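You operate a simulated robot arm through the tools that you are given. There is no shell and no other tool. Be economical: measure what you need, move in short steps, check, and stop when the job is done.

Carry out the task below with a simulated robot arm. There is one attempt and no reset: what you move stays moved.

TASK
Clamp the moulding with teal ends in the cradle and sand its top smooth.
Fine: stop up to it, black knob at TIGHT; put the sanding block back.
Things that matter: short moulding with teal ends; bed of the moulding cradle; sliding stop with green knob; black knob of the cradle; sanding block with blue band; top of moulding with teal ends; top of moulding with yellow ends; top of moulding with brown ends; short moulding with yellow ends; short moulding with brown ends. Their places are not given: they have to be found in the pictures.

It is judged by the outcome, as a careful person would: the job done as asked, and still so three seconds after it is handed in. It fails if anything else is knocked over, pushed out of place, dropped, spilled or broken.

THE ROBOT
A 7-joint arm with a two-finger parallel gripper, fixed in place. Base frame: the origin is at the foot of the arm, x ahead of it, y to its left, z up; the work surface is at about z = 950. Lengths are in mm, angles in rad, forces in N, time in s.
With the tool pointing down near the work surface it reaches from about 220 to 680 mm from the base axis. Its first joint turns from -1.152 to 1.152 rad. Payload 2.4 kg.
Tool frame: the origin (TCP) lies between the finger pads and is the grasp point; the fingertips stand 30 mm ahead of it; z points along the fingers, y is the line along which they close. The gripper opens to 94 mm. The fingers are 28 mm wide and 10 mm thick; the gripper's body (50 by 96 mm) begins 55 mm behind the TCP.
Orientation is told as [roll, pitch, yaw] about the base's x, y, z axes, in that order, counted from this pose: with the fingers straight down and closing along the base's y, the tool's x points along the base's -x, its y along +y and its z along -z.

THE INTERFACE
- The arm moves only by the tool move_arm. Its argument "series" is a list of rows, each a list of 7 numbers: the turn, a rotation vector about the tool's x, y, z in units of 8 degrees (1.0 is 8 degrees), then the shift along the tool's x, y, z in units of 30 mm (1.0 is 30 mm), then the opening in per cent of the stroke, from 0 (shut) to 100 (fully open). In form: [[ax, ay, az, tx, ty, tz, claw], ...]. A call has 1 to 8 rows; each row shifts and turns the commanded pose from where the row before left it, along the tool's axes as they then stand. A call with a number of a shift or a turn outside -1 to 1 is refused whole. A row lasts 0.2 s, in which the tool goes at most 50 mm and 0.15 rad; a call with a longer step from one row to the next is refused whole, and so is a gripper value outside its range. A pose out of reach is approached as far as the arm can. The call stops where the force on the tool passes 40 N (or 10 N more than at its start, if that is more) or the arm is blocked; 0.2 s more then pass. The fingers move at their own pace (about 153 mm/s each) and stop on an object; they squeeze with about 41 N. The grip force told is the motor's: it shows also when the fingers shut on nothing. Time passes only in rows, and 0.2 s behind the last, so rows that do not move let the fingers close. It gives the time, the measured TCP pose, the force on the tool (base axes), the opening and the grip force at its end, in the units of the frame above (readings bear some noise).
- Cameras (640 x 400 px; columns grow to the right, rows downward): "scene" is fixed at [18.9, 475.2, 1468.9]; the picture's right is [-0.79, -0.61, 0.00], its down [-0.18, 0.23, -0.96] and it looks along [0.58, -0.76, -0.30] (base axes); focal length 328 px, centre (320, 200). "wrist" rides on the gripper at [-37, 0, -58] in the tool frame; the picture's right is [0.00, -1.00, 0.00], its down [0.97, 0.00, -0.24] and it looks along [0.24, 0.00, 0.97] (tool axes); focal length 218 px, centre (320, 200).
- capture(camera): a new picture of that camera. No time passes.
- pixel_to_xyz(camera, pixels): for up to 12 pixels [column, row] of the newest picture of that camera ("zoom" is the newest enlarged one), the place [x, y, z] in the base frame of the surface seen there, good to about 3 mm, but the place of the scene camera against the robot may be out by one fixed shift of up to 25 mm in any direction. No time passes.
- inspect(camera, box): a new picture of the part [left, top, right, bottom] of that camera's present view, enlarged. No time passes.
- finish_job(): hands the job in; it is judged then, once.

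Work in short steps. Measure before you move; look again where a grasp or a placing could have gone wrong, and mend it. You have 80 turns and 46 pictures in all, those below and enlarged ones among them. Open the gripper and draw the arm clear of the work before you hand the job in, unless the task says otherwise; then end with one line.

The tools are called after "Emit:" as name(argument=value, ...) on one line, values as JSON. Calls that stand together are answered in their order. move_arm: Moves the arm, as the interface text tells. Its arguments: {"type":"object","properties":{"series":{"type":"array","items":{"type":"array","items":{"type":"number"}}}},"required":["series"]} The other tools are called the same way: capture (camera) takes a picture; pixel_to_xyz (camera, pixels) gives the place of the surface under pixels of a picture; inspect (camera, box) takes an enlarged picture of a part of a camera's view; finish_job () hands the job in.

At the start:

```text
clock: 0.0
tcp_pos: [369.7, -22.0, 1317.7]
tcp_rot: [0.0, 0.0, -0.001]
wrist_force: [0.7, 0.5, 0.0]
finger_gap: 94.3
grip_force: 0.1
```

scene: 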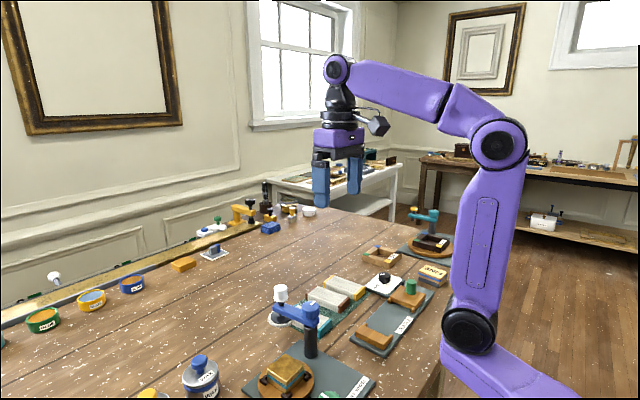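
wrist: 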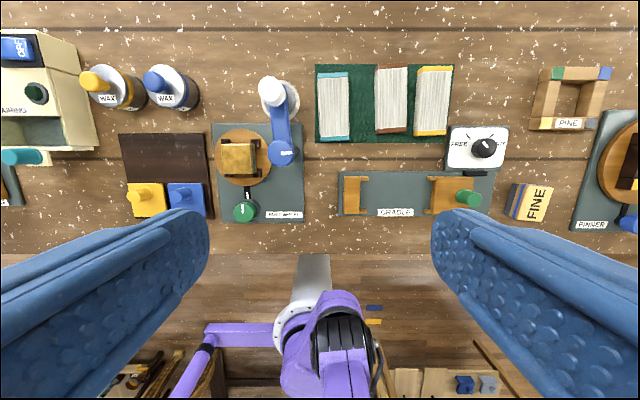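

The wrist view shows the mouldings on a green mat (~x 320-450, y 65-140), the cradle at (415,195), its black knob at (485,148) and the sanding block at (530,200). I enlarge these and measure.

Emit:
inspect(camera="wrist", box=[300, 50, 560, 225])

Emit:
inspect(camera="scene", box=[290, 230, 470, 360])

Emit:
pixel_to_xyz(camera="wrist", pixels=[[334, 75], [334, 136], [320, 105], [348, 105], [355, 195], [395, 197], [445, 195], [468, 198], [485, 148], [528, 200], [515, 200], [395, 180]])

```text
2.29 times, centred on (430, 138) of wrist
```

zoom: 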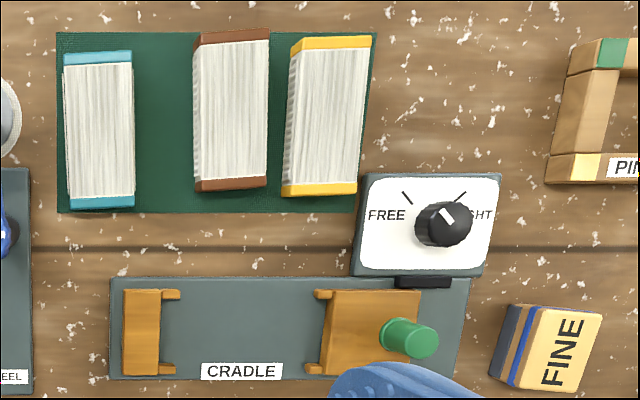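

```text
3.08 times, centred on (380, 295) of scene
```

zoom: 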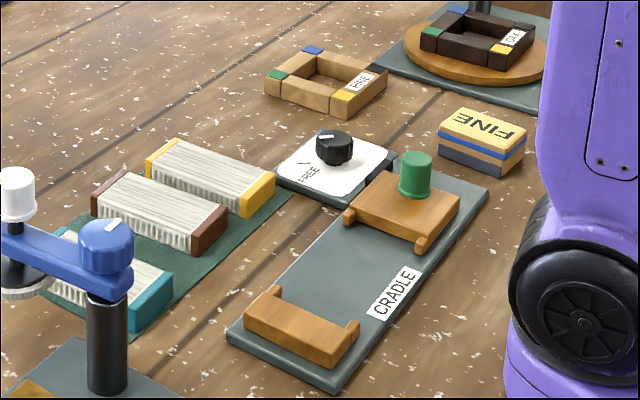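

```text
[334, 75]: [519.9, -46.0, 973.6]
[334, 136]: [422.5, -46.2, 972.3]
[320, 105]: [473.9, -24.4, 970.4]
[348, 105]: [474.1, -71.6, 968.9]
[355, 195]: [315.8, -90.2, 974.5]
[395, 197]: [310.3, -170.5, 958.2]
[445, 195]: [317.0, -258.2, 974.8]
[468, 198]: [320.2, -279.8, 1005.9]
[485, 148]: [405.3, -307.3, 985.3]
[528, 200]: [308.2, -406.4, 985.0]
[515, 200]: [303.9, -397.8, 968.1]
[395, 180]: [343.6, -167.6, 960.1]
```

I move to a closer view above the cradle, with a narrower gripper opening.

Emit:
move_arm(series=[[0, 0, 0, 0, -1, 1, 75], [0, 0, 0, 0, -1, 1, 75], [0, 0, 0, 0, -1, 1, 75], [0, 0, 0, 0, -1, 1, 75], [0, 0, 0, 0.5, -1, 0, 75], [0, 0, 0, 0.3, -1, 0, 75], [0, 0, 0, 0, -0.5, 0, 75]])

Emit:
capture(camera="wrist")

```text
clock: 1.6
tcp_pos: [344.7, -215.8, 1197.8]
tcp_rot: [0.0, -0.001, 0.0]
wrist_force: [0.7, -0.2, -0.6]
finger_gap: 70.8
grip_force: 0.1
```

```text
41 pictures are left
```

wrist: 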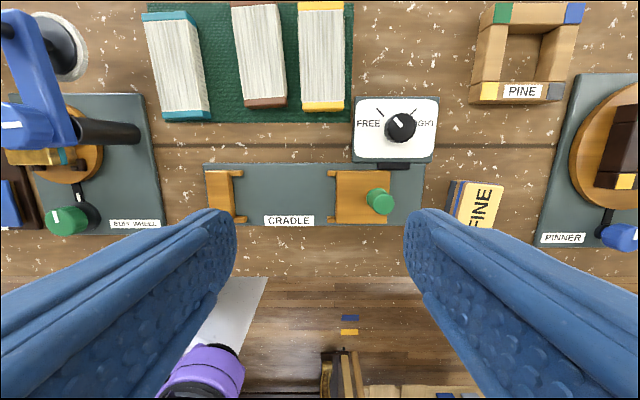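

Cradle now at (210-420,165-225), knob at (400,127). I enlarge and measure.

Emit:
inspect(camera="wrist", box=[200, 90, 510, 240])

Emit:
pixel_to_xyz(camera="wrist", pixels=[[212, 195], [228, 195], [243, 176], [243, 219], [331, 175], [340, 197], [380, 203], [365, 180], [285, 195], [331, 219], [480, 206], [300, 190]])

Emit:
pixel_to_xyz(camera="wrist", pixels=[[404, 125], [398, 120], [375, 110], [383, 113], [415, 112], [360, 150], [408, 121], [393, 130], [169, 22], [189, 113], [165, 70], [196, 68]])

```text
2.06 times, centred on (355, 165) of wrist
```

zoom: 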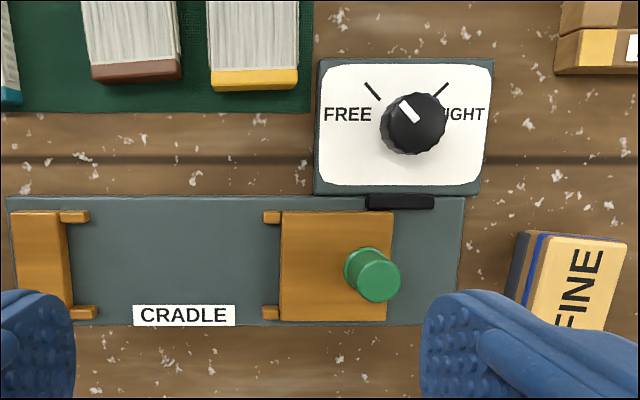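

```text
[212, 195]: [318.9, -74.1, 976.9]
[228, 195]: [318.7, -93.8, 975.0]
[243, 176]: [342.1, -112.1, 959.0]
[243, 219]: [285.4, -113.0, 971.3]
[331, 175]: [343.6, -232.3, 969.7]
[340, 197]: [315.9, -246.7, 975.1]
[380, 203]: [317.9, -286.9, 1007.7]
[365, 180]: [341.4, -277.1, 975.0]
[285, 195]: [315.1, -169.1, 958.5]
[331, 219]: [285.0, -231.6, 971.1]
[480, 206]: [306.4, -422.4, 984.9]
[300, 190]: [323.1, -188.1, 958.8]
```

```text
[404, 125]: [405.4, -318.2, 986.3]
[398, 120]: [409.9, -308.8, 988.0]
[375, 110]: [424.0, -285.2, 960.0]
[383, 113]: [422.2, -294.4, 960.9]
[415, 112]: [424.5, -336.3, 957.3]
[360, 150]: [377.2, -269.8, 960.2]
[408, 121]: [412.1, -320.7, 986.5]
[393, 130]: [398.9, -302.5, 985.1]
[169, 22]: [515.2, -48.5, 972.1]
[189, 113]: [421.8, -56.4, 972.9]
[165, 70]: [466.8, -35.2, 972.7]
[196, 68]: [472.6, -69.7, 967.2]
```

Knob points to FREE, so the stop is free. Bed gap is y -101..-238, centred x≈315. Now I go above the teal moulding for a close look.

Emit:
move_arm(series=[[0, 0, 0, -1, 1, 0, 75], [0, 0, 0, -1, 1, 0, 75], [0, 0, 0, -1, 1, 0, 75], [0, 0, 0, -1, 1, 0, 75], [0, 0, 0, -0.2, 1, 1, 75], [0, 0, 0, 0, 0.53, 1, 75], [0, 0, 0, 0, 0, 1, 75]])

Emit:
capture(camera="wrist")

```text
clock: 3.2
tcp_pos: [471.1, -51.8, 1106.3]
tcp_rot: [0.0, 0.0, 0.001]
wrist_force: [0.3, -0.5, 0.0]
finger_gap: 70.4
grip_force: 0.0
```

```text
39 pictures are left
```

wrist: 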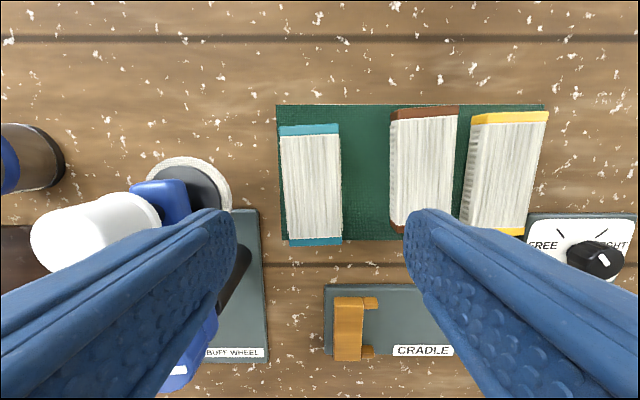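

Measure the teal moulding's corners and the height/position of the neighbouring buff-wheel parts.

Emit:
pixel_to_xyz(camera="wrist", pixels=[[282, 150], [338, 150], [287, 225], [339, 225], [310, 126], [315, 242], [392, 150], [165, 195], [120, 215], [225, 200], [200, 300], [338, 190]])

Emit:
inspect(camera="wrist", box=[220, 90, 420, 260])

```text
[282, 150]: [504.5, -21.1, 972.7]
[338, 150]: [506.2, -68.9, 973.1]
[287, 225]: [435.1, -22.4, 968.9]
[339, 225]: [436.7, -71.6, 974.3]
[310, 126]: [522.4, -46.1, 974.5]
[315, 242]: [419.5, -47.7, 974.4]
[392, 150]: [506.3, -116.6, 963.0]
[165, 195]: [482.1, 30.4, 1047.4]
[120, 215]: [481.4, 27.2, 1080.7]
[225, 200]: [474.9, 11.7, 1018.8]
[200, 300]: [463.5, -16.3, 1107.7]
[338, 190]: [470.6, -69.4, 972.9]
```

```text
2.35 times, centred on (320, 175) of wrist
```

zoom: 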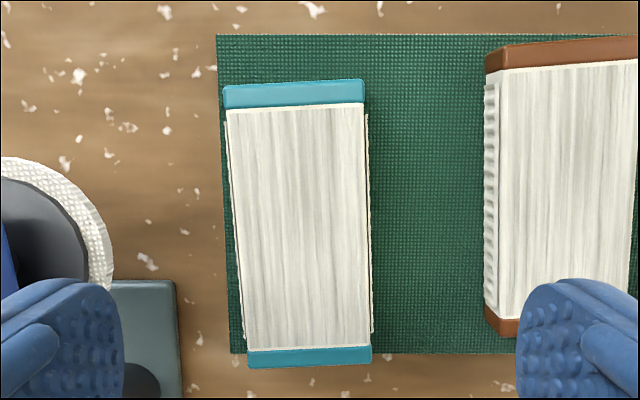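

Teal moulding: centre ≈(471,-46), width ≈48, axis turned ~2°, top z≈973; buff-wheel parts stay y>8. I descend with a 2° yaw.

Emit:
move_arm(series=[[0, 0, -0.25, 0, 0.18, 0, 72], [0, 0, 0, 0, 0, 1, 72], [0, 0, 0, 0, 0, 1, 72], [0, 0, 0, 0, 0, 1, 72]])

Emit:
capture(camera="scene")

Emit:
capture(camera="wrist")

```text
clock: 4.2
tcp_pos: [473.1, -47.9, 1018.9]
tcp_rot: [-0.003, 0.001, 0.034]
wrist_force: [-0.1, 0.4, 0.6]
finger_gap: 67.7
grip_force: 0.0
```

```text
37 pictures are left
```

scene: 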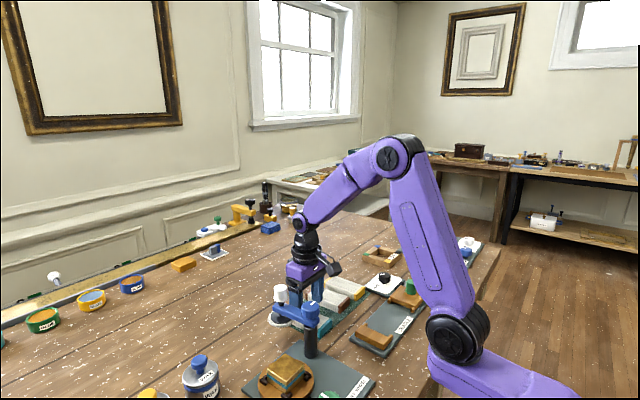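

```text
36 pictures are left
```

wrist: 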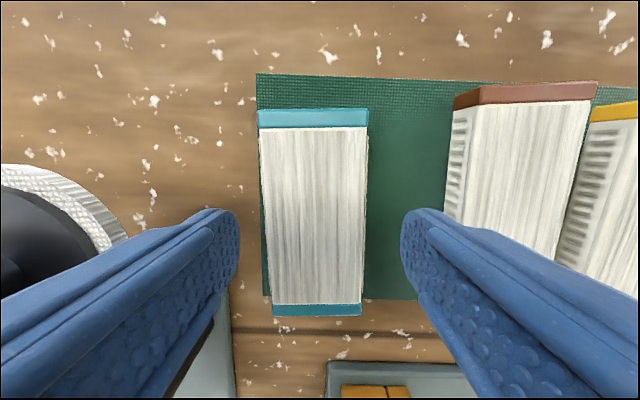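

Fingers straddle the moulding (gap 238–402, moulding 258–368). I descend to z≈987 and close.

Emit:
move_arm(series=[[0, 0, 0, 0, 0.06, 0.6, 72], [0, 0, 0, 0, 0, 0.45, 72], [0, 0, 0, 0, 0, 0, 40], [0, 0, 0, 0, 0, 0, 20], [0, 0, 0, 0, 0, 0, 20]])

```text
clock: 5.4
tcp_pos: [470.6, -43.6, 987.2]
tcp_rot: [-0.001, 0.001, 0.034]
wrist_force: [-0.4, -0.6, 3.0]
finger_gap: 48.8
grip_force: 40.9
```

Held (48.8 mm). Lift and carry toward the cradle.

Emit:
move_arm(series=[[0, 0, 0, 0, 0, -1, 20], [0, 0, 0, 0, 0, -1, 20], [0, 0, 0, 0, 0, -1, 20], [0, 0, 0, 1, -1, 0, 20], [0, 0, 0, 1, -1, 0, 20], [0, 0, 0, 1, -1, 0, 20], [0, 0, 0, 1, -0.6, 0, 20], [0, 0, 0, 1, 0, 0, 20]])

Emit:
move_arm(series=[[0, 0, 1, 0, 0, 0, 20], [0, 0, 1, 0, 0, 0, 20], [0, 0, 1, 0, 0, 0, 20], [0, 0, 1, 0, 0, 0, 20], [0, 0, 1, 0, 0, 0, 20], [0, 0, 1, 0, 0, 0, 20], [0, 0, 1, 0, 0, 0, 20], [0, 0, 1, 0, 0, 0, 20]])

Emit:
move_arm(series=[[0, 0, 1, 0, 0, 0, 20], [0, 0, 1, 0, 0, 0, 20], [0, 0, 1, 0, 0, 0, 20], [0, 0, 0.5, 0, 0, 0, 20]])

Emit:
capture(camera="wrist")

Emit:
capture(camera="scene")

```text
clock: 7.2
tcp_pos: [323.0, -155.2, 1076.3]
tcp_rot: [-0.001, 0.0, 0.037]
wrist_force: [-0.6, 0.0, -0.7]
finger_gap: 49.1
grip_force: 40.7
```

```text
clock: 9.0
tcp_pos: [325.2, -156.7, 1077.2]
tcp_rot: [0.002, 0.001, -1.085]
wrist_force: [0.5, 0.5, -1.5]
finger_gap: 49.1
grip_force: 41.2
```

```text
clock: 10.0
tcp_pos: [325.4, -157.0, 1075.7]
tcp_rot: [0.001, 0.001, -1.575]
wrist_force: [-0.5, -0.9, -0.9]
finger_gap: 49.0
grip_force: 41.0
```

```text
35 pictures are left
```

wrist: 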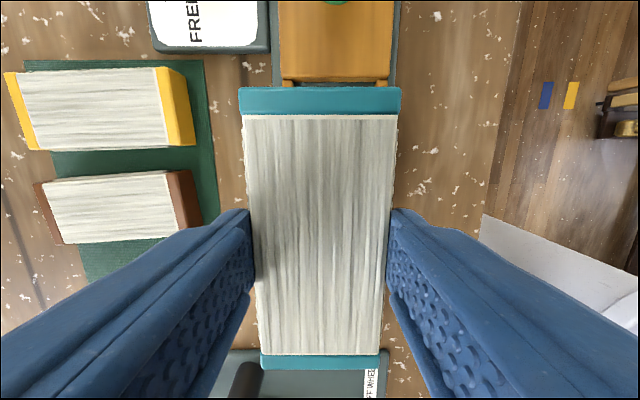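

```text
34 pictures are left
```

scene: 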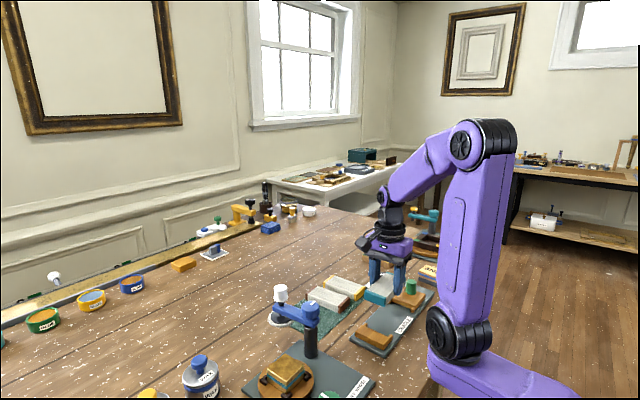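

Held squarely. I measure moulding ends and the cradle stop in this view.

Emit:
pixel_to_xyz(camera="wrist", pixels=[[320, 90], [320, 366], [247, 160], [393, 160], [335, 60], [286, 82], [384, 82], [250, 370], [320, 77]])

```text
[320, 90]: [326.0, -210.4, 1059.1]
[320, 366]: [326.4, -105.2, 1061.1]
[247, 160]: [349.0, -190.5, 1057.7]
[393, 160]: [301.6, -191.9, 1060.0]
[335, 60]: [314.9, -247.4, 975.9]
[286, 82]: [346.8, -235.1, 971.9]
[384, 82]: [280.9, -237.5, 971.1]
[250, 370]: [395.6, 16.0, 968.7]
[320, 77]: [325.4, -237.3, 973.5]
```

Moulding spans y -211…-104.5. I align x to 315, y with ~3 mm gap from the fixed stop, and lower to just above the bed.

Emit:
move_arm(series=[[0, 0, 0, -0.08, -0.34, 0, 20], [0, 0, 0, 0, 0, 1, 20], [0, 0, 0, 0, 0, 0.9, 20], [0, 0, 0, 0, 0, 0, 20]])

Emit:
inspect(camera="scene", box=[320, 230, 480, 370])

Emit:
capture(camera="wrist")

```text
clock: 11.0
tcp_pos: [314.4, -157.4, 1016.9]
tcp_rot: [0.0, 0.001, -1.571]
wrist_force: [0.1, 0.4, 0.1]
finger_gap: 48.9
grip_force: 41.6
```

```text
2.86 times, centred on (400, 300) of scene
```

zoom: 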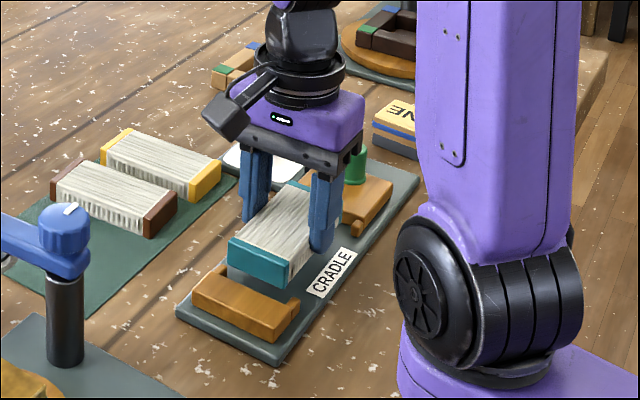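

```text
32 pictures are left
```

wrist: 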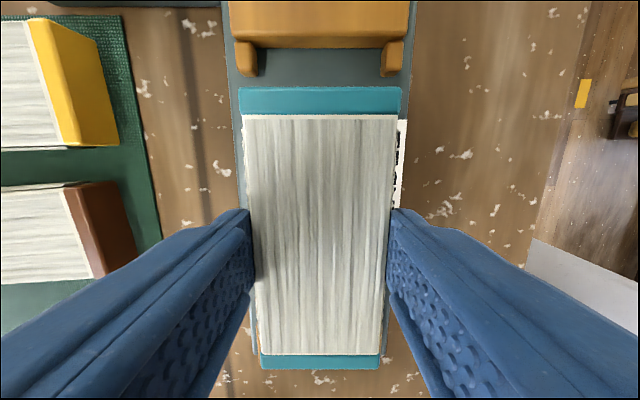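

Centred between ears (240–402). Lower to the bed.

Emit:
move_arm(series=[[0, 0, 0, 0, 0, 0.4, 20], [0, 0, 0, 0, 0, 0.2, 20], [0, 0, 0, 0, 0, 0.1, 20], [0, 0, 0, 0, 0, 0.07, 20]])

```text
clock: 12.0
tcp_pos: [314.7, -158.7, 997.2]
tcp_rot: [-0.001, 0.0, -1.572]
wrist_force: [-3.4, 1.6, 19.9]
finger_gap: 49.0
grip_force: 41.0
```

Contact at 997 (20 N). Check that it sits on the bed and not an ear.

Emit:
inspect(camera="scene", box=[330, 260, 450, 365])

Emit:
capture(camera="wrist")

```text
3.81 times, centred on (390, 312) of scene
```

zoom: 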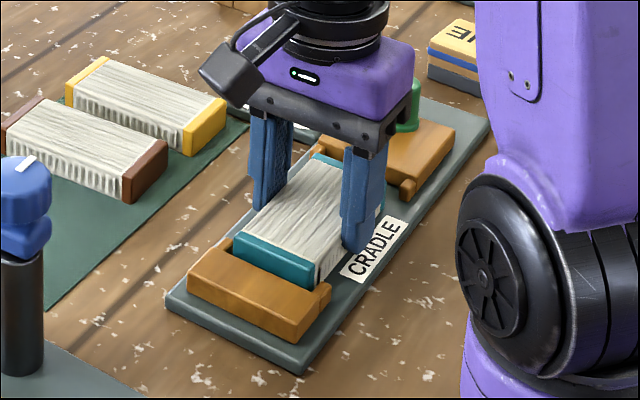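

```text
30 pictures are left
```

wrist: 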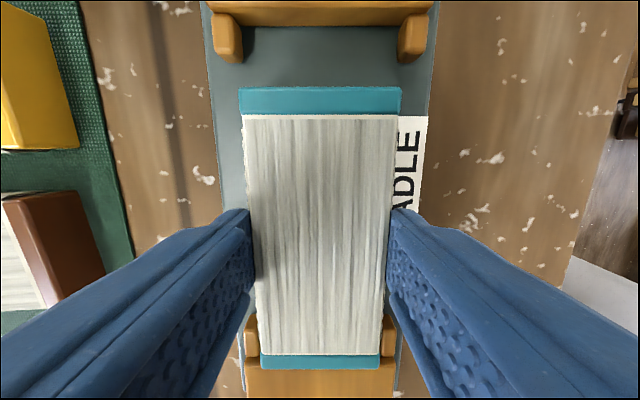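

Seated between the ears. Ease the pressure and nudge +y against the fixed stop.

Emit:
move_arm(series=[[0, 0, 0, 0, 0, -0.07, 20], [0, 0, 0, 0.08, 0, 0, 20], [0, 0, 0, 0.06, 0, 0, 20]])

```text
clock: 12.8
tcp_pos: [316.2, -154.4, 999.0]
tcp_rot: [-0.002, 0.0, -1.571]
wrist_force: [0.0, 0.1, -1.1]
finger_gap: 49.0
grip_force: 40.7
```

Emit:
move_arm(series=[[0, 0, 0, 0, 0, 0.04, 20], [0, 0, 0, 0.05, 0, 0, 20], [0, 0, 0, 0.05, 0, 0, 20]])

Emit:
capture(camera="wrist")

```text
clock: 13.6
tcp_pos: [315.7, -153.9, 995.6]
tcp_rot: [0.001, -0.001, -1.572]
wrist_force: [-1.0, -5.1, -2.3]
finger_gap: 48.6
grip_force: 40.8
```

```text
29 pictures are left
```

wrist: 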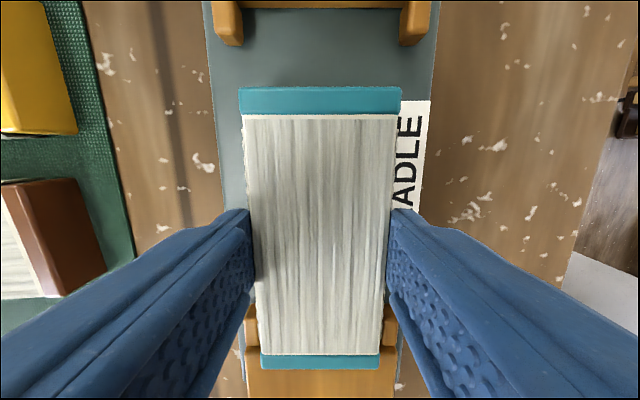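

−5 N along y: touching the stop. Set down, release, lift, and move above the green knob (~(316,-289)).

Emit:
move_arm(series=[[0, 0, 0, 0, 0, 0.04, 20], [0, 0, 0, 0, 0, 0, 72], [0, 0, 0, 0, 0, 0, 72], [0, 0, 0, 0, 0, -1, 72], [0, 0, 0, 0, 0, -1, 72], [0, 0, 0, 0, 0, -0.7, 72]])

Emit:
move_arm(series=[[0, 0, 0, -1, 0, 0, 72], [0, 0, 0, -1, 0, 0, 72], [0, 0, 0, -1, 0, 0, 72], [0, 0, 0, -1, 0, 0, 72], [0, 0, 0, -0.4, 0, 0, 72], [0, 0, 0, 0, 0, 0, 72]])

Emit:
capture(camera="wrist")

```text
clock: 15.0
tcp_pos: [316.5, -151.4, 1079.0]
tcp_rot: [0.0, 0.0, -1.571]
wrist_force: [-0.6, -0.1, 0.6]
finger_gap: 67.8
grip_force: 0.0
```

```text
clock: 16.4
tcp_pos: [316.9, -284.2, 1077.1]
tcp_rot: [0.0, 0.001, -1.57]
wrist_force: [0.8, 0.2, 0.2]
finger_gap: 67.6
grip_force: 0.1
```

```text
28 pictures are left
```

wrist: 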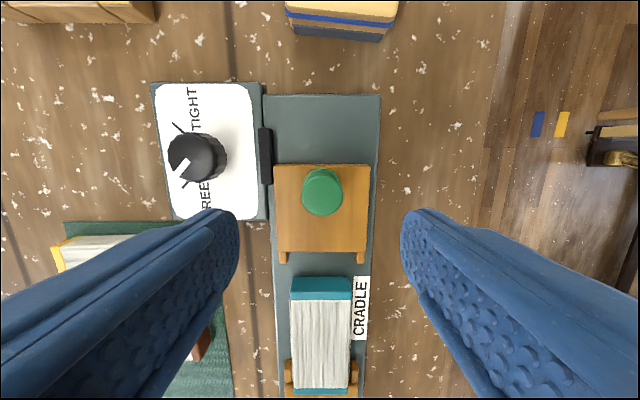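

Emit:
pixel_to_xyz(camera="wrist", pixels=[[322, 178], [304, 192], [341, 192], [322, 213], [322, 245], [322, 282], [322, 390], [322, 255], [192, 155], [172, 165], [320, 232]])

```text
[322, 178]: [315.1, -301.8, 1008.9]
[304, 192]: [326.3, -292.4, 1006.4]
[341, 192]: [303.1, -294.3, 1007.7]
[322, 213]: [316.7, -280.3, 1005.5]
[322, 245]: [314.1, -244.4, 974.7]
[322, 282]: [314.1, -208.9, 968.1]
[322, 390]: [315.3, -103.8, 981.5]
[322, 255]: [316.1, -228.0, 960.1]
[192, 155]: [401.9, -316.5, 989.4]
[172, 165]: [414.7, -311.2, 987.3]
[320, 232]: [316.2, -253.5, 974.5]
```

Knob centre ≈(315,-291.5), stop face ≈-241, moulding end ≈-210. Descend and grip the green knob.

Emit:
move_arm(series=[[0, 0, 0, -0.24, -0.05, 0, 60], [0, 0, 0, 0, 0, 1, 60], [0, 0, 0, 0, 0, 1, 60], [0, 0, 0, 0, 0, 0.13, 60], [0, 0, 0, 0, 0, 0, 10], [0, 0, 0, 0, 0, 0, 10], [0, 0, 0, 0, 0, 0, 10]])

Emit:
move_arm(series=[[0, 0, 0, 0.25, 0, 0, 10], [0, 0, 0, 0.25, 0, 0, 10], [0, 0, 0, 0.25, 0, 0, 10]])

```text
clock: 18.0
tcp_pos: [313.9, -291.1, 1012.5]
tcp_rot: [-0.001, -0.001, -1.566]
wrist_force: [8.6, 1.1, -5.4]
finger_gap: 25.2
grip_force: 45.1
```

```text
clock: 18.8
tcp_pos: [314.5, -267.7, 1012.9]
tcp_rot: [0.003, -0.002, -1.571]
wrist_force: [16.9, -0.1, -5.1]
finger_gap: 25.2
grip_force: 45.1
```

Stop slides (sideways force 17 N: grip slightly off in x). I correct x a touch and continue in small steps.

Emit:
move_arm(series=[[0, 0, 0, 0.1, 0.03, 0, 10], [0, 0, 0, 0.07, 0.02, 0, 10], [0, 0, 0, 0.04, 0, 0, 10]])

Emit:
capture(camera="wrist")

```text
clock: 19.6
tcp_pos: [315.2, -261.3, 1012.8]
tcp_rot: [-0.001, -0.001, -1.575]
wrist_force: [-1.5, -0.9, -3.6]
finger_gap: 24.9
grip_force: 45.2
```

```text
27 pictures are left
```

wrist: 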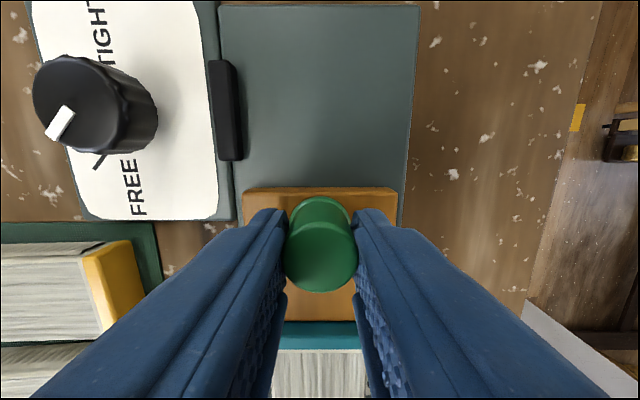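

Nearly there, no contact force yet; keep pushing gently.

Emit:
move_arm(series=[[0, 0, 0, 0.05, 0, 0, 10], [0, 0, 0, 0.05, 0, 0, 10]])

Emit:
move_arm(series=[[0, 0, 0, 0.04, 0, 0, 10], [0, 0, 0, 0.03, 0, 0, 10]])

```text
clock: 20.2
tcp_pos: [315.2, -260.7, 1013.0]
tcp_rot: [0.001, 0.002, -1.575]
wrist_force: [-3.3, -11.7, -7.2]
finger_gap: 24.9
grip_force: 44.7
```

```text
clock: 20.8
tcp_pos: [313.8, -259.0, 1012.9]
tcp_rot: [0.0, -0.002, -1.573]
wrist_force: [-7.1, -26.6, -10.1]
finger_gap: 25.2
grip_force: 44.4
```

Firm contact (-27 N). Ease, release, lift and inspect.

Emit:
move_arm(series=[[0, 0, 0, -0.06, 0, 0, 10], [0, 0, 0, 0, 0, 0, 45], [0, 0, 0, 0, 0, 0, 45], [0, 0, 0, 0, 0, -1, 45], [0, 0, 0, 0, 0, -1, 45], [0, 0, 0, 0, 0, -0.5, 45], [0, 0, 0, 0, 0, 0, 45]])

Emit:
capture(camera="wrist")

```text
clock: 22.4
tcp_pos: [317.1, -260.4, 1086.7]
tcp_rot: [-0.001, 0.001, -1.57]
wrist_force: [-0.4, 1.1, 0.0]
finger_gap: 41.9
grip_force: 0.1
```

```text
26 pictures are left
```

wrist: 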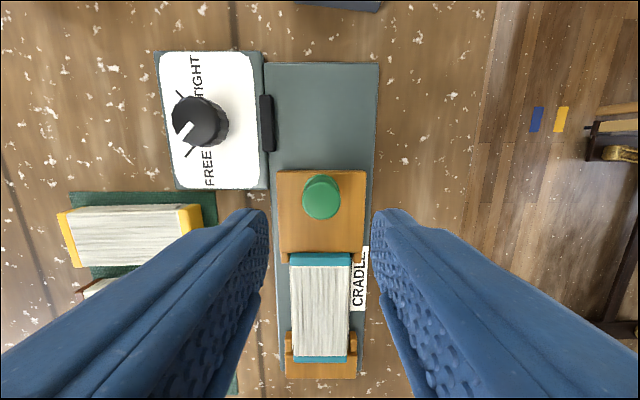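

Stop abuts the moulding. Now return yaw to 0 and go above the black knob (~(406,-312)).

Emit:
move_arm(series=[[0, 0, -1, 0, 0, 0, 45], [0, 0, -1, 0, 0, 0, 45], [0, 0, -1, 0, 0, 0, 45], [0, 0, -1, 0, 0, 0, 45], [0, 0, -1, 0, 0, 0, 45], [0, 0, -1, 0, 0, 0, 45], [0, 0, -1, 0, 0, 0, 45], [0, 0, -1, 0, 0, 0, 45]])

Emit:
move_arm(series=[[0, 0, -1, 0, 0, 0, 45], [0, 0, -1, 0, 0, 0, 45], [0, 0, -1, 0, 0, 0, 45], [0, 0, -0.25, -1, -1, 0, 45], [0, 0, 0, -1, -0.7, 0, 45], [0, 0, 0, -0.95, 0, 0, 45], [0, 0, 0, 0, 0, 0, 45]])

Emit:
capture(camera="wrist")

```text
clock: 24.2
tcp_pos: [314.9, -258.9, 1087.7]
tcp_rot: [0.001, 0.0, -0.45]
wrist_force: [0.2, 0.7, 0.2]
finger_gap: 42.2
grip_force: 0.2
```

```text
clock: 25.8
tcp_pos: [402.8, -310.0, 1088.2]
tcp_rot: [-0.001, 0.001, 0.001]
wrist_force: [-0.3, -0.1, -0.6]
finger_gap: 42.6
grip_force: 0.0
```

```text
25 pictures are left
```

wrist: 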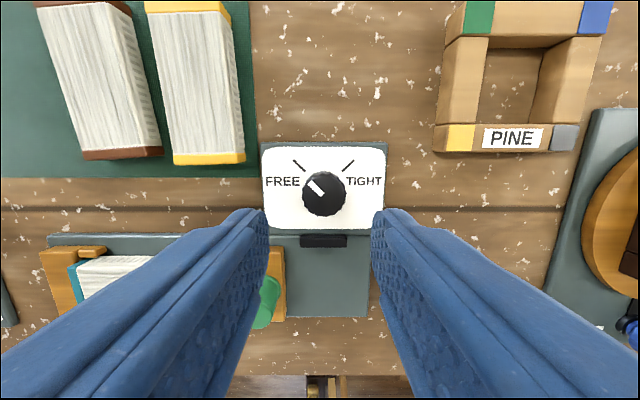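

Emit:
pixel_to_xyz(camera="wrist", pixels=[[323, 186], [307, 187], [340, 187], [323, 175], [323, 200], [323, 212], [315, 186]])

Emit:
inspect(camera="wrist", box=[250, 130, 400, 240])

```text
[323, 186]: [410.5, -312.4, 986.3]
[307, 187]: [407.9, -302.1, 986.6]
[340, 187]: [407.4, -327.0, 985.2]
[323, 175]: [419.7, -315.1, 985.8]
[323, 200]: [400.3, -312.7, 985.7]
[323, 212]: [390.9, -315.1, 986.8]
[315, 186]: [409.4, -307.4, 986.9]
```

```text
3.64 times, centred on (325, 185) of wrist
```

zoom: 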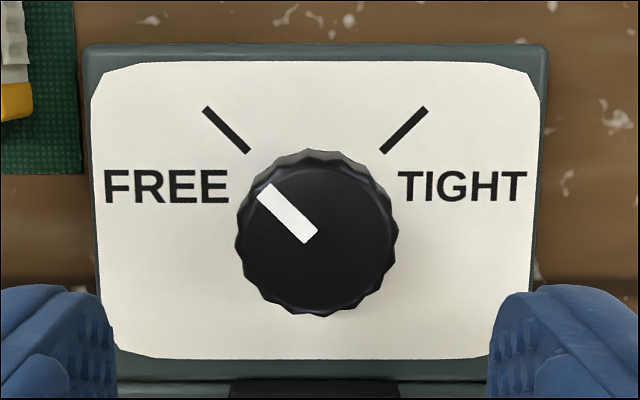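

Knob centre ≈(403,-314), diameter ≈33, top z 986. Descend, grip, then turn 90° clockwise.

Emit:
move_arm(series=[[0, 0, 0, 0, -0.12, 0, 58], [0, 0, 0, 0, 0, 1, 58], [0, 0, 0, 0, 0, 1, 58], [0, 0, 0, 0, 0, 1, 58], [0, 0, 0, 0, 0, 0, 58], [0, 0, 0, 0, 0, 0, 20], [0, 0, 0, 0, 0, 0, 20]])

```text
clock: 27.4
tcp_pos: [401.5, -312.9, 997.4]
tcp_rot: [0.005, 0.004, 0.002]
wrist_force: [-1.6, 19.6, 1.7]
finger_gap: 32.6
grip_force: 44.7
```

Gripped at 32.6 mm; shift 1.7 mm in y to relieve side force, then turn.

Emit:
move_arm(series=[[0, 0, 0, 0, 0.06, 0, 20], [0, 0, 0.7, 0, 0, 0, 20], [0, 0, 0.7, 0, 0, 0, 20], [0, 0, 0.7, 0, 0, 0, 20], [0, 0, 0.7, 0, 0, 0, 20]])

Emit:
capture(camera="wrist")

```text
clock: 28.6
tcp_pos: [401.7, -312.9, 998.0]
tcp_rot: [0.0, 0.004, -0.395]
wrist_force: [-5.7, 12.7, -15.4]
finger_gap: 32.7
grip_force: 45.4
```

```text
23 pictures are left
```

wrist: 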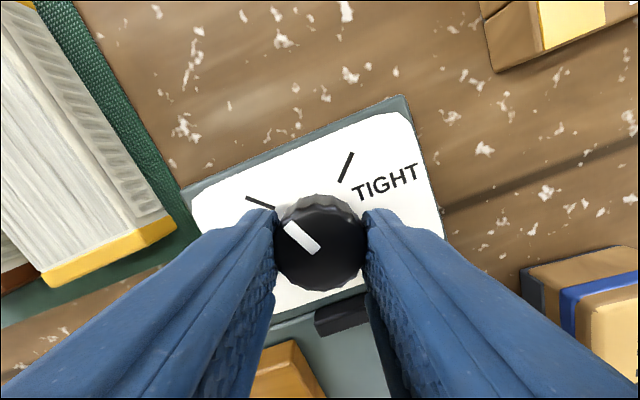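

The knob turns with the gripper. Continue the remaining ~67°.

Emit:
move_arm(series=[[0, 0, 0.8, 0, 0, 0, 20], [0, 0, 0.8, 0, 0, 0, 20], [0, 0, 0.8, 0, 0, 0, 20], [0, 0, 0.8, 0, 0, 0, 20], [0, 0, 0.8, 0, 0, 0, 20], [0, 0, 0.8, 0, 0, 0, 20], [0, 0, 0.8, 0, 0, 0, 20]])

Emit:
move_arm(series=[[0, 0, 0.8, 0, 0, 0, 20], [0, 0, 0.8, 0, 0, 0, 20], [0, 0, 0.8, 0, 0, 0, 20], [0, 0, 0, 0, 0, 0, 20]])

Emit:
capture(camera="wrist")

```text
clock: 30.2
tcp_pos: [402.7, -311.7, 997.1]
tcp_rot: [-0.001, 0.001, -1.173]
wrist_force: [-1.5, 7.9, -10.1]
finger_gap: 32.6
grip_force: 45.5
```

```text
clock: 31.2
tcp_pos: [402.9, -312.8, 997.8]
tcp_rot: [0.0, 0.001, -1.507]
wrist_force: [-0.8, 16.3, -14.2]
finger_gap: 32.7
grip_force: 45.0
```

```text
22 pictures are left
```

wrist: 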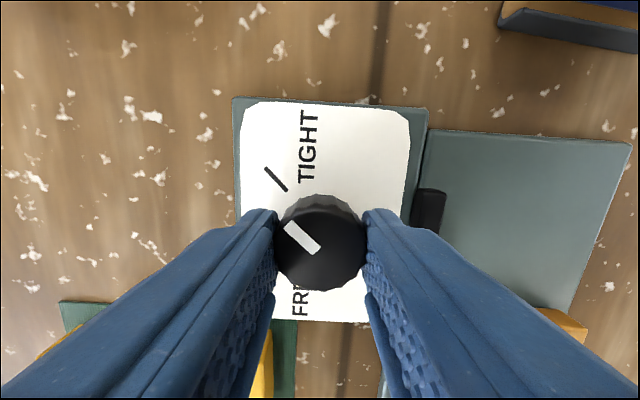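

Pointer nearly on TIGHT; add 4°, release and lift.

Emit:
move_arm(series=[[0, 0, 0.5, 0, 0, 0, 20], [0, 0, 0, 0, 0, 0, 20], [0, 0, 0, 0, 0, 0, 50], [0, 0, 0, 0, 0, 0, 55], [0, 0, 0, 0, 0, -1, 55], [0, 0, 0, 0, 0, -1, 55], [0, 0, 0, 0, 0, -1, 55], [0, 0, 0, 0, 0, 0, 55]])

Emit:
capture(camera="wrist")

```text
clock: 33.0
tcp_pos: [402.0, -313.9, 1089.5]
tcp_rot: [0.0, -0.001, -1.577]
wrist_force: [0.7, -0.4, -0.1]
finger_gap: 51.6
grip_force: 0.0
```

```text
21 pictures are left
```

wrist: 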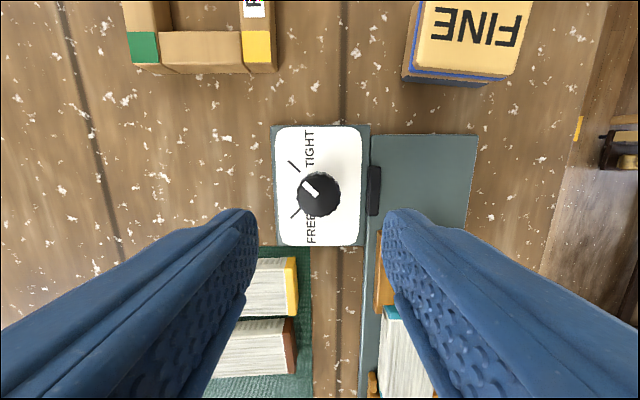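

Knob is at TIGHT. Move (yaw −90°) toward the sanding block, seen at (470,40), and look from above.

Emit:
pixel_to_xyz(camera="wrist", pixels=[[470, 40], [420, 5], [412, 68], [506, 74], [405, 78], [530, 10]])

Emit:
move_arm(series=[[0, 0, 0, -1, -1, 0, 75], [0, 0, 0, -1, -1, 0, 75], [0, 0, 0, -1, -1, 0, 75], [0, 0, 0, -0.2, -0.1, 0, 75], [0, 0, 0, 0, 0, 0, 75]])

Emit:
capture(camera="wrist")

```text
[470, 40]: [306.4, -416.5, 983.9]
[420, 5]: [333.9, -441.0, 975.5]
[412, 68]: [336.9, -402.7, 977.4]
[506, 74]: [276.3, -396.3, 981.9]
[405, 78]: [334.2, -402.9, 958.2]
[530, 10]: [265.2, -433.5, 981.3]
```

```text
clock: 34.2
tcp_pos: [307.9, -408.8, 1088.7]
tcp_rot: [0.0, 0.0, -1.578]
wrist_force: [0.9, 0.4, 0.2]
finger_gap: 70.5
grip_force: 0.1
```

```text
20 pictures are left
```

wrist: 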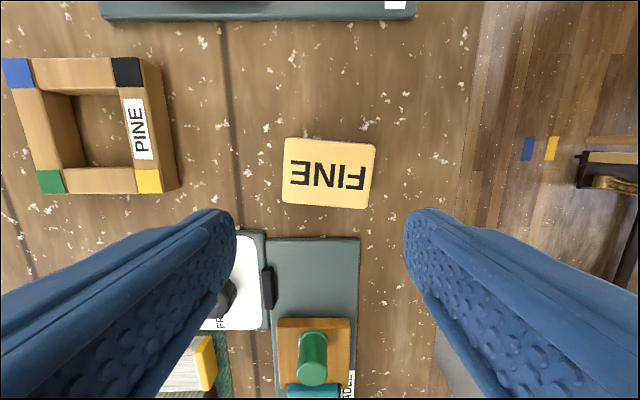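

Block top at (285–375,137–208), tilted ~5°. Measure its corners.

Emit:
pixel_to_xyz(camera="wrist", pixels=[[291, 141], [372, 148], [366, 204], [286, 199], [328, 172], [329, 141], [325, 204], [288, 170], [369, 176]])

Emit:
move_arm(series=[[0, 0, -1, 0, 0, 0, 75], [0, 0, -1, 0, 0, 0, 75], [0, 0, -1, 0, 0, 0, 75], [0, 0, -1, 0, 0, 0, 75], [0, 0, -1, 0, 0, 0, 75], [0, 0, -1, 0, 0, 0, 75], [0, 0, -1, 0, 0, 0, 75], [0, 0, -1, 0, 0, 0, 75]])

Emit:
move_arm(series=[[0, 0, -1, 0, 0, 0, 75], [0, 0, -1, 0, 0, 0, 75], [0, 0, -0.65, 0, 0, 0, 75], [0, 0, 0, 0, 0, 0, 75]])

Emit:
capture(camera="wrist")

```text
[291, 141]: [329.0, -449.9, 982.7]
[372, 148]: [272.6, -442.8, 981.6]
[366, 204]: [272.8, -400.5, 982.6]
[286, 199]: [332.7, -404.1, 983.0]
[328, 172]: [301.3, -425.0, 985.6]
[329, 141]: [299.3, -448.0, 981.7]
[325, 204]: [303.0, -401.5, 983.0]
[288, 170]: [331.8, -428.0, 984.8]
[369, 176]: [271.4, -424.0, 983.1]
```

```text
clock: 36.0
tcp_pos: [308.7, -407.8, 1086.6]
tcp_rot: [-0.001, 0.001, -0.458]
wrist_force: [-0.3, 0.2, 0.7]
finger_gap: 70.3
grip_force: 0.1
```

```text
clock: 37.0
tcp_pos: [308.8, -408.2, 1088.2]
tcp_rot: [-0.001, 0.0, -0.089]
wrist_force: [-0.1, -0.2, 0.3]
finger_gap: 70.4
grip_force: 0.0
```

```text
19 pictures are left
```

wrist: 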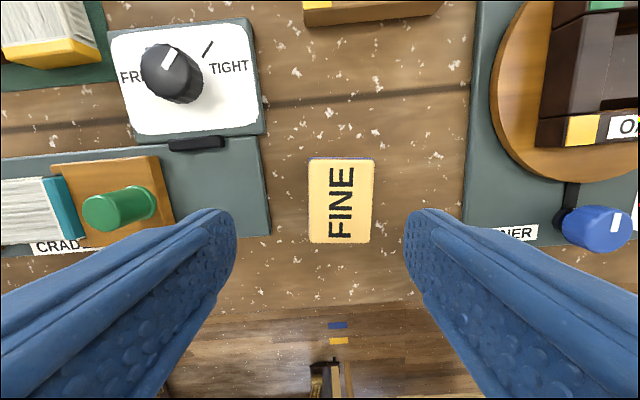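

Block centre ≈(302,-425), 62×48. Shift over and descend most of the way.

Emit:
move_arm(series=[[0, 0, 0, 0.18, -0.58, 0, 75], [0, 0, 0, 0, 0, 1, 75], [0, 0, 0, 0, 0, 1, 75], [0, 0, 0, 0, 0, 0, 75]])

Emit:
capture(camera="wrist")

```text
clock: 38.0
tcp_pos: [301.5, -424.0, 1028.9]
tcp_rot: [0.0, 0.0, -0.091]
wrist_force: [-0.3, 0.2, -0.4]
finger_gap: 70.4
grip_force: 0.0
```

```text
18 pictures are left
```

wrist: 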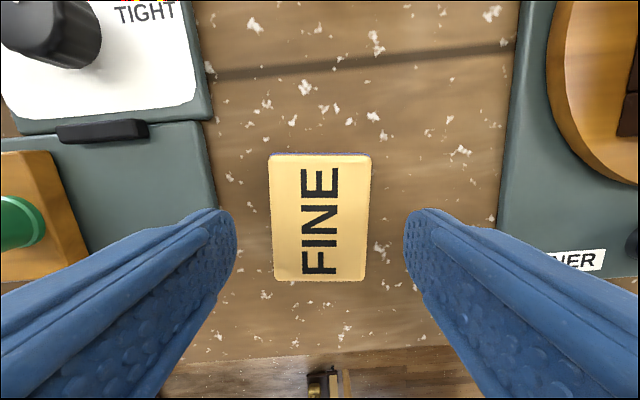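

Centred. Descend to z≈993 and grip.

Emit:
move_arm(series=[[0, 0, 0, 0, 0, 0.7, 75], [0, 0, 0, 0, 0, 0.48, 75], [0, 0, 0, 0, 0, 0, 75], [0, 0, 0, 0, 0, 0, 30], [0, 0, 0, 0, 0, 0, 30], [0, 0, 0, 0, 0, 0, 30]])

```text
clock: 39.4
tcp_pos: [303.1, -422.1, 991.8]
tcp_rot: [0.001, 0.0, -0.091]
wrist_force: [0.3, -0.9, -0.6]
finger_gap: 49.0
grip_force: 41.7
```

Gripped (49 mm). Lift and carry to over the moulding with yaw 0.

Emit:
move_arm(series=[[0, 0, 0, 0, 0, -1, 30], [0, 0, 0, 0, 0, -1, 30], [0, 0, 0, 0, 0, -1, 30], [0, 0, -0.65, 0, 0, -0.3, 30], [0, 0, 0, -0.43, 1, 0, 30], [0, 0, 0, 0, 1, 0, 30], [0, 0, 0, 0, 1, 0, 30], [0, 0, 0, 0, 1, 0, 30]])

Emit:
move_arm(series=[[0, 0, 0, 0, 1, 0, 30], [0, 0, 0, 0, 1, 0, 30], [0, 0, 0, 0, 1, 0, 30], [0, 0, 0, 0, 1, 0, 30], [0, 0, 0, 0, 1, 0, 30], [0, 0, 0, 0, 0, 1, 30], [0, 0, 0, 0, 0, 0, 30]])

Emit:
capture(camera="wrist")

Emit:
inspect(camera="scene", box=[330, 250, 470, 365])

```text
clock: 41.2
tcp_pos: [314.9, -304.2, 1091.6]
tcp_rot: [0.0, 0.0, 0.0]
wrist_force: [0.0, 0.0, -0.6]
finger_gap: 48.8
grip_force: 40.4
```

```text
clock: 42.8
tcp_pos: [314.8, -154.9, 1061.9]
tcp_rot: [0.0, 0.0, 0.0]
wrist_force: [-0.7, 0.8, 0.1]
finger_gap: 49.0
grip_force: 41.2
```

```text
17 pictures are left
```

wrist: 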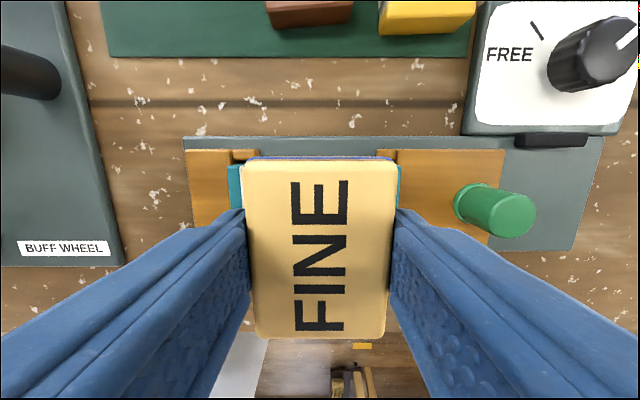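

```text
3.48 times, centred on (400, 308) of scene
```

zoom: 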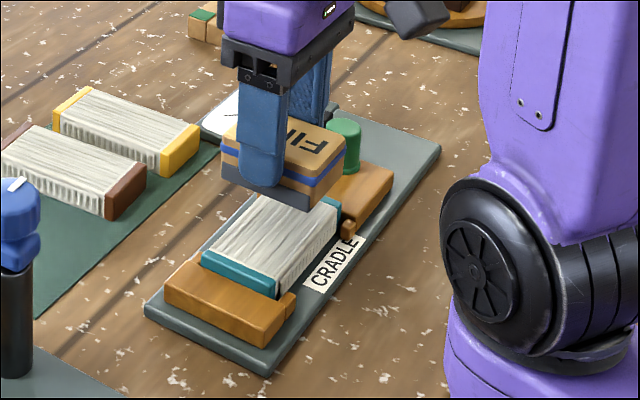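

Block is level above the moulding. Lower to contact.

Emit:
move_arm(series=[[0, 0, 0, 0, 0, 0.8, 30], [0, 0, 0, 0, 0, 0.35, 30], [0, 0, 0, 0, 0, 0.1, 30], [0, 0, 0, 0, 0, 0, 30]])

```text
clock: 43.8
tcp_pos: [316.5, -155.7, 1023.8]
tcp_rot: [-0.001, 0.001, 0.0]
wrist_force: [0.8, 0.3, -0.8]
finger_gap: 49.0
grip_force: 41.0
```

Emit:
move_arm(series=[[0, 0, 0, 0, 0, 0.06, 30], [0, 0, 0, 0, 0, 0.06, 30], [0, 0, 0, 0, 0, 0, 30]])

```text
clock: 44.6
tcp_pos: [316.2, -155.2, 1021.6]
tcp_rot: [-0.001, -0.005, 0.0]
wrist_force: [-0.6, 5.4, 35.3]
finger_gap: 48.7
grip_force: 41.0
```

35 N: ease off slightly, then stroke along y.

Emit:
move_arm(series=[[0, 0, 0, 0, 0, -0.05, 30], [0, 0, 0, 0, 0.5, 0, 30], [0, 0, 0, 0, 0.5, 0, 30], [0, 0, 0, 0, 0.3, 0, 30], [0, 0, 0, 0, -0.5, 0, 30], [0, 0, 0, 0, -0.5, 0, 30], [0, 0, 0, 0, -0.5, 0, 30]])

```text
clock: 46.2
tcp_pos: [315.9, -160.5, 1021.2]
tcp_rot: [0.002, -0.001, -0.001]
wrist_force: [-0.7, 2.9, 6.9]
finger_gap: 48.8
grip_force: 41.0
```

Working at ~7 N; press slightly more and do longer strokes.

Emit:
move_arm(series=[[0, 0, 0, 0, -0.4, 0.03, 30], [0, 0, 0, 0, -0.5, 0, 30], [0, 0, 0, 0, -0.4, 0, 30], [0, 0, 0, 0, 0.5, 0, 30], [0, 0, 0, 0, 0.5, 0, 30], [0, 0, 0, 0, 0.5, 0, 30], [0, 0, 0, 0, 0.5, 0, 30], [0, 0, 0, 0, 0.5, 0, 30]])

Emit:
move_arm(series=[[0, 0, 0, 0, -0.5, 0, 30], [0, 0, 0, 0, -0.5, 0, 30], [0, 0, 0, 0, -0.5, 0, 30], [0, 0, 0, 0, -0.5, 0, 30], [0, 0, 0, 0, -0.5, 0, 30], [0, 0, 0, 0, 0.5, 0, 30], [0, 0, 0, 0, 0.5, 0, 30], [0, 0, 0, 0, 0.5, 0, 30]])

Emit:
inspect(camera="scene", box=[330, 250, 470, 365])

```text
clock: 48.0
tcp_pos: [314.9, -126.1, 1022.3]
tcp_rot: [-0.002, 0.0, 0.0]
wrist_force: [-0.1, -4.8, 11.4]
finger_gap: 48.9
grip_force: 41.0
```

```text
clock: 49.8
tcp_pos: [315.2, -155.4, 1021.7]
tcp_rot: [-0.003, -0.007, -0.001]
wrist_force: [-1.7, -13.3, 34.1]
finger_gap: 49.0
grip_force: 41.2
```

```text
3.48 times, centred on (400, 308) of scene
```

zoom: 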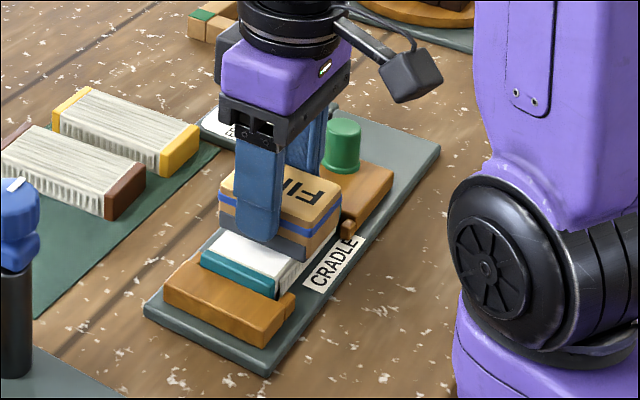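

The visible part already looks smooth. A few more strokes, then lift and look.

Emit:
move_arm(series=[[0, 0, 0, 0.1, 0.5, -0.02, 30], [0, 0, 0, 0, 0.6, 0, 30], [0, 0, 0, 0, -0.6, 0, 30], [0, 0, 0, 0, -0.6, 0, 30], [0, 0, 0, 0, -0.6, 0, 30], [0, 0, 0, 0, -0.6, 0, 30], [0, 0, 0, 0, -0.1, 0, 30], [0, 0, 0, -0.2, 0.6, 0, 30]])

Emit:
move_arm(series=[[0, 0, 0, 0, 0.6, 0, 30], [0, 0, 0, 0, 0.6, 0, 30], [0, 0, 0, 0, 0.6, 0, 30], [0, 0, 0, 0.1, -0.6, 0, 30], [0, 0, 0, 0, -0.4, 0, 30], [0, 0, 0, 0, 0, -1, 30], [0, 0, 0, 0, 0, -1, 30], [0, 0, 0, 0, -1, 0, 30]])

Emit:
move_arm(series=[[0, 0, 0, 0, -1, 0, 30], [0, 0, 0, 0, -1, 0, 30], [0, 0, 0, 0, -1, 0, 30], [0, 0, 0, 0, -1, 0, 30], [0, 0, 0, 0, 0, 0, 30]])

Emit:
inspect(camera="scene", box=[330, 250, 470, 365])

Emit:
capture(camera="wrist")

```text
clock: 51.6
tcp_pos: [318.1, -179.3, 1021.4]
tcp_rot: [0.002, -0.001, 0.0]
wrist_force: [-1.0, 0.3, 1.7]
finger_gap: 48.8
grip_force: 40.2
```

```text
clock: 53.4
tcp_pos: [314.3, -184.6, 1083.8]
tcp_rot: [0.0, 0.001, -0.001]
wrist_force: [-0.9, -1.2, -0.6]
finger_gap: 48.8
grip_force: 41.1
```

```text
clock: 54.6
tcp_pos: [316.1, -304.5, 1080.9]
tcp_rot: [-0.001, -0.001, -0.001]
wrist_force: [0.3, -0.7, -0.2]
finger_gap: 48.7
grip_force: 41.1
```

```text
3.48 times, centred on (400, 308) of scene
```

zoom: 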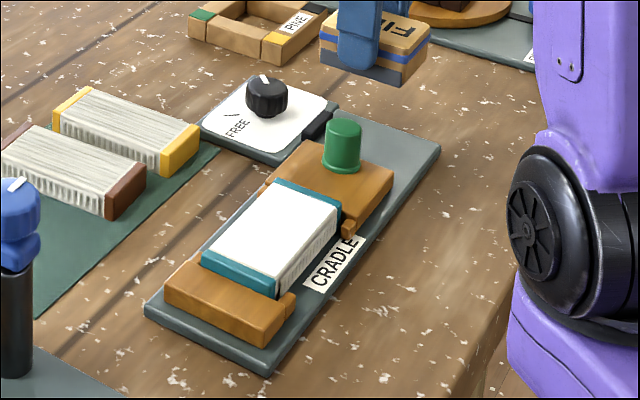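

```text
13 pictures are left
```

wrist: 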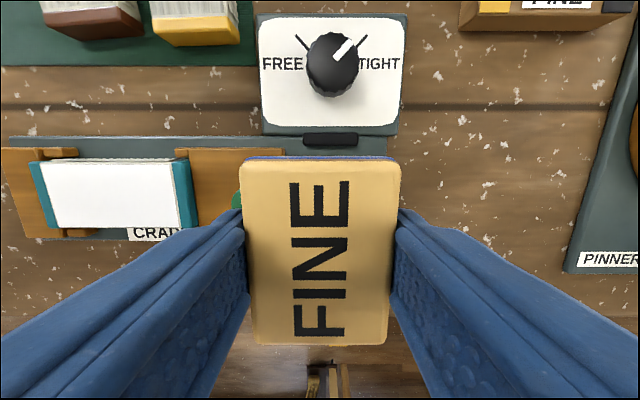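

Top is smooth over its whole length, knob on TIGHT. Now return the block to (302,-423.5), yaw −0.09.

Emit:
move_arm(series=[[0, 0, 0, 0.44, -1, 0, 30], [0, 0, 0, 0, -1, 0, 30], [0, 0, 0, 0, -1, 0, 30], [0, 0, 0, 0, -0.95, 0, 30], [0, 0, 0.65, 0, 0, 0, 30], [0, 0, 0, 0, 0, 1, 30], [0, 0, 0, 0, 0, 1, 30], [0, 0, 0, 0, 0, 0, 30]])

```text
clock: 56.4
tcp_pos: [300.6, -423.9, 1020.5]
tcp_rot: [-0.001, 0.002, -0.09]
wrist_force: [0.4, 0.3, -1.8]
finger_gap: 48.9
grip_force: 41.1
```

Lower gently the remaining ~28 mm.

Emit:
move_arm(series=[[0, 0, 0, 0, 0, 0.5, 30], [0, 0, 0, -0.04, 0, 0.3, 30], [0, 0, 0, 0, 0, 0.1, 30], [0, 0, 0, 0, 0, 0, 30]])

```text
clock: 57.4
tcp_pos: [303.1, -423.9, 994.8]
tcp_rot: [0.0, 0.001, -0.09]
wrist_force: [0.1, 0.1, -1.2]
finger_gap: 49.0
grip_force: 41.5
```

Emit:
move_arm(series=[[0, 0, 0, 0, 0, 0.05, 30], [0, 0, 0, 0, 0, 0.04, 30], [0, 0, 0, 0, 0, 0, 30]])

```text
clock: 58.2
tcp_pos: [302.5, -423.6, 991.6]
tcp_rot: [-0.001, 0.0, -0.091]
wrist_force: [-0.1, -0.2, 0.6]
finger_gap: 48.7
grip_force: 41.1
```

Emit:
move_arm(series=[[0, 0, 0, 0, 0, 0.04, 30], [0, 0, 0, 0, 0, 0, 30]])

```text
clock: 58.8
tcp_pos: [301.6, -424.0, 990.9]
tcp_rot: [0.001, 0.001, -0.09]
wrist_force: [0.0, -0.8, -1.1]
finger_gap: 49.0
grip_force: 41.0
```

Emit:
move_arm(series=[[0, 0, 0, 0, 0, 0.04, 30], [0, 0, 0, 0, 0, 0.03, 30], [0, 0, 0, 0, 0, 0, 30]])

```text
clock: 59.6
tcp_pos: [302.6, -422.0, 989.4]
tcp_rot: [-0.002, 0.001, -0.091]
wrist_force: [-3.8, 4.0, 17.6]
finger_gap: 49.0
grip_force: 40.8
```

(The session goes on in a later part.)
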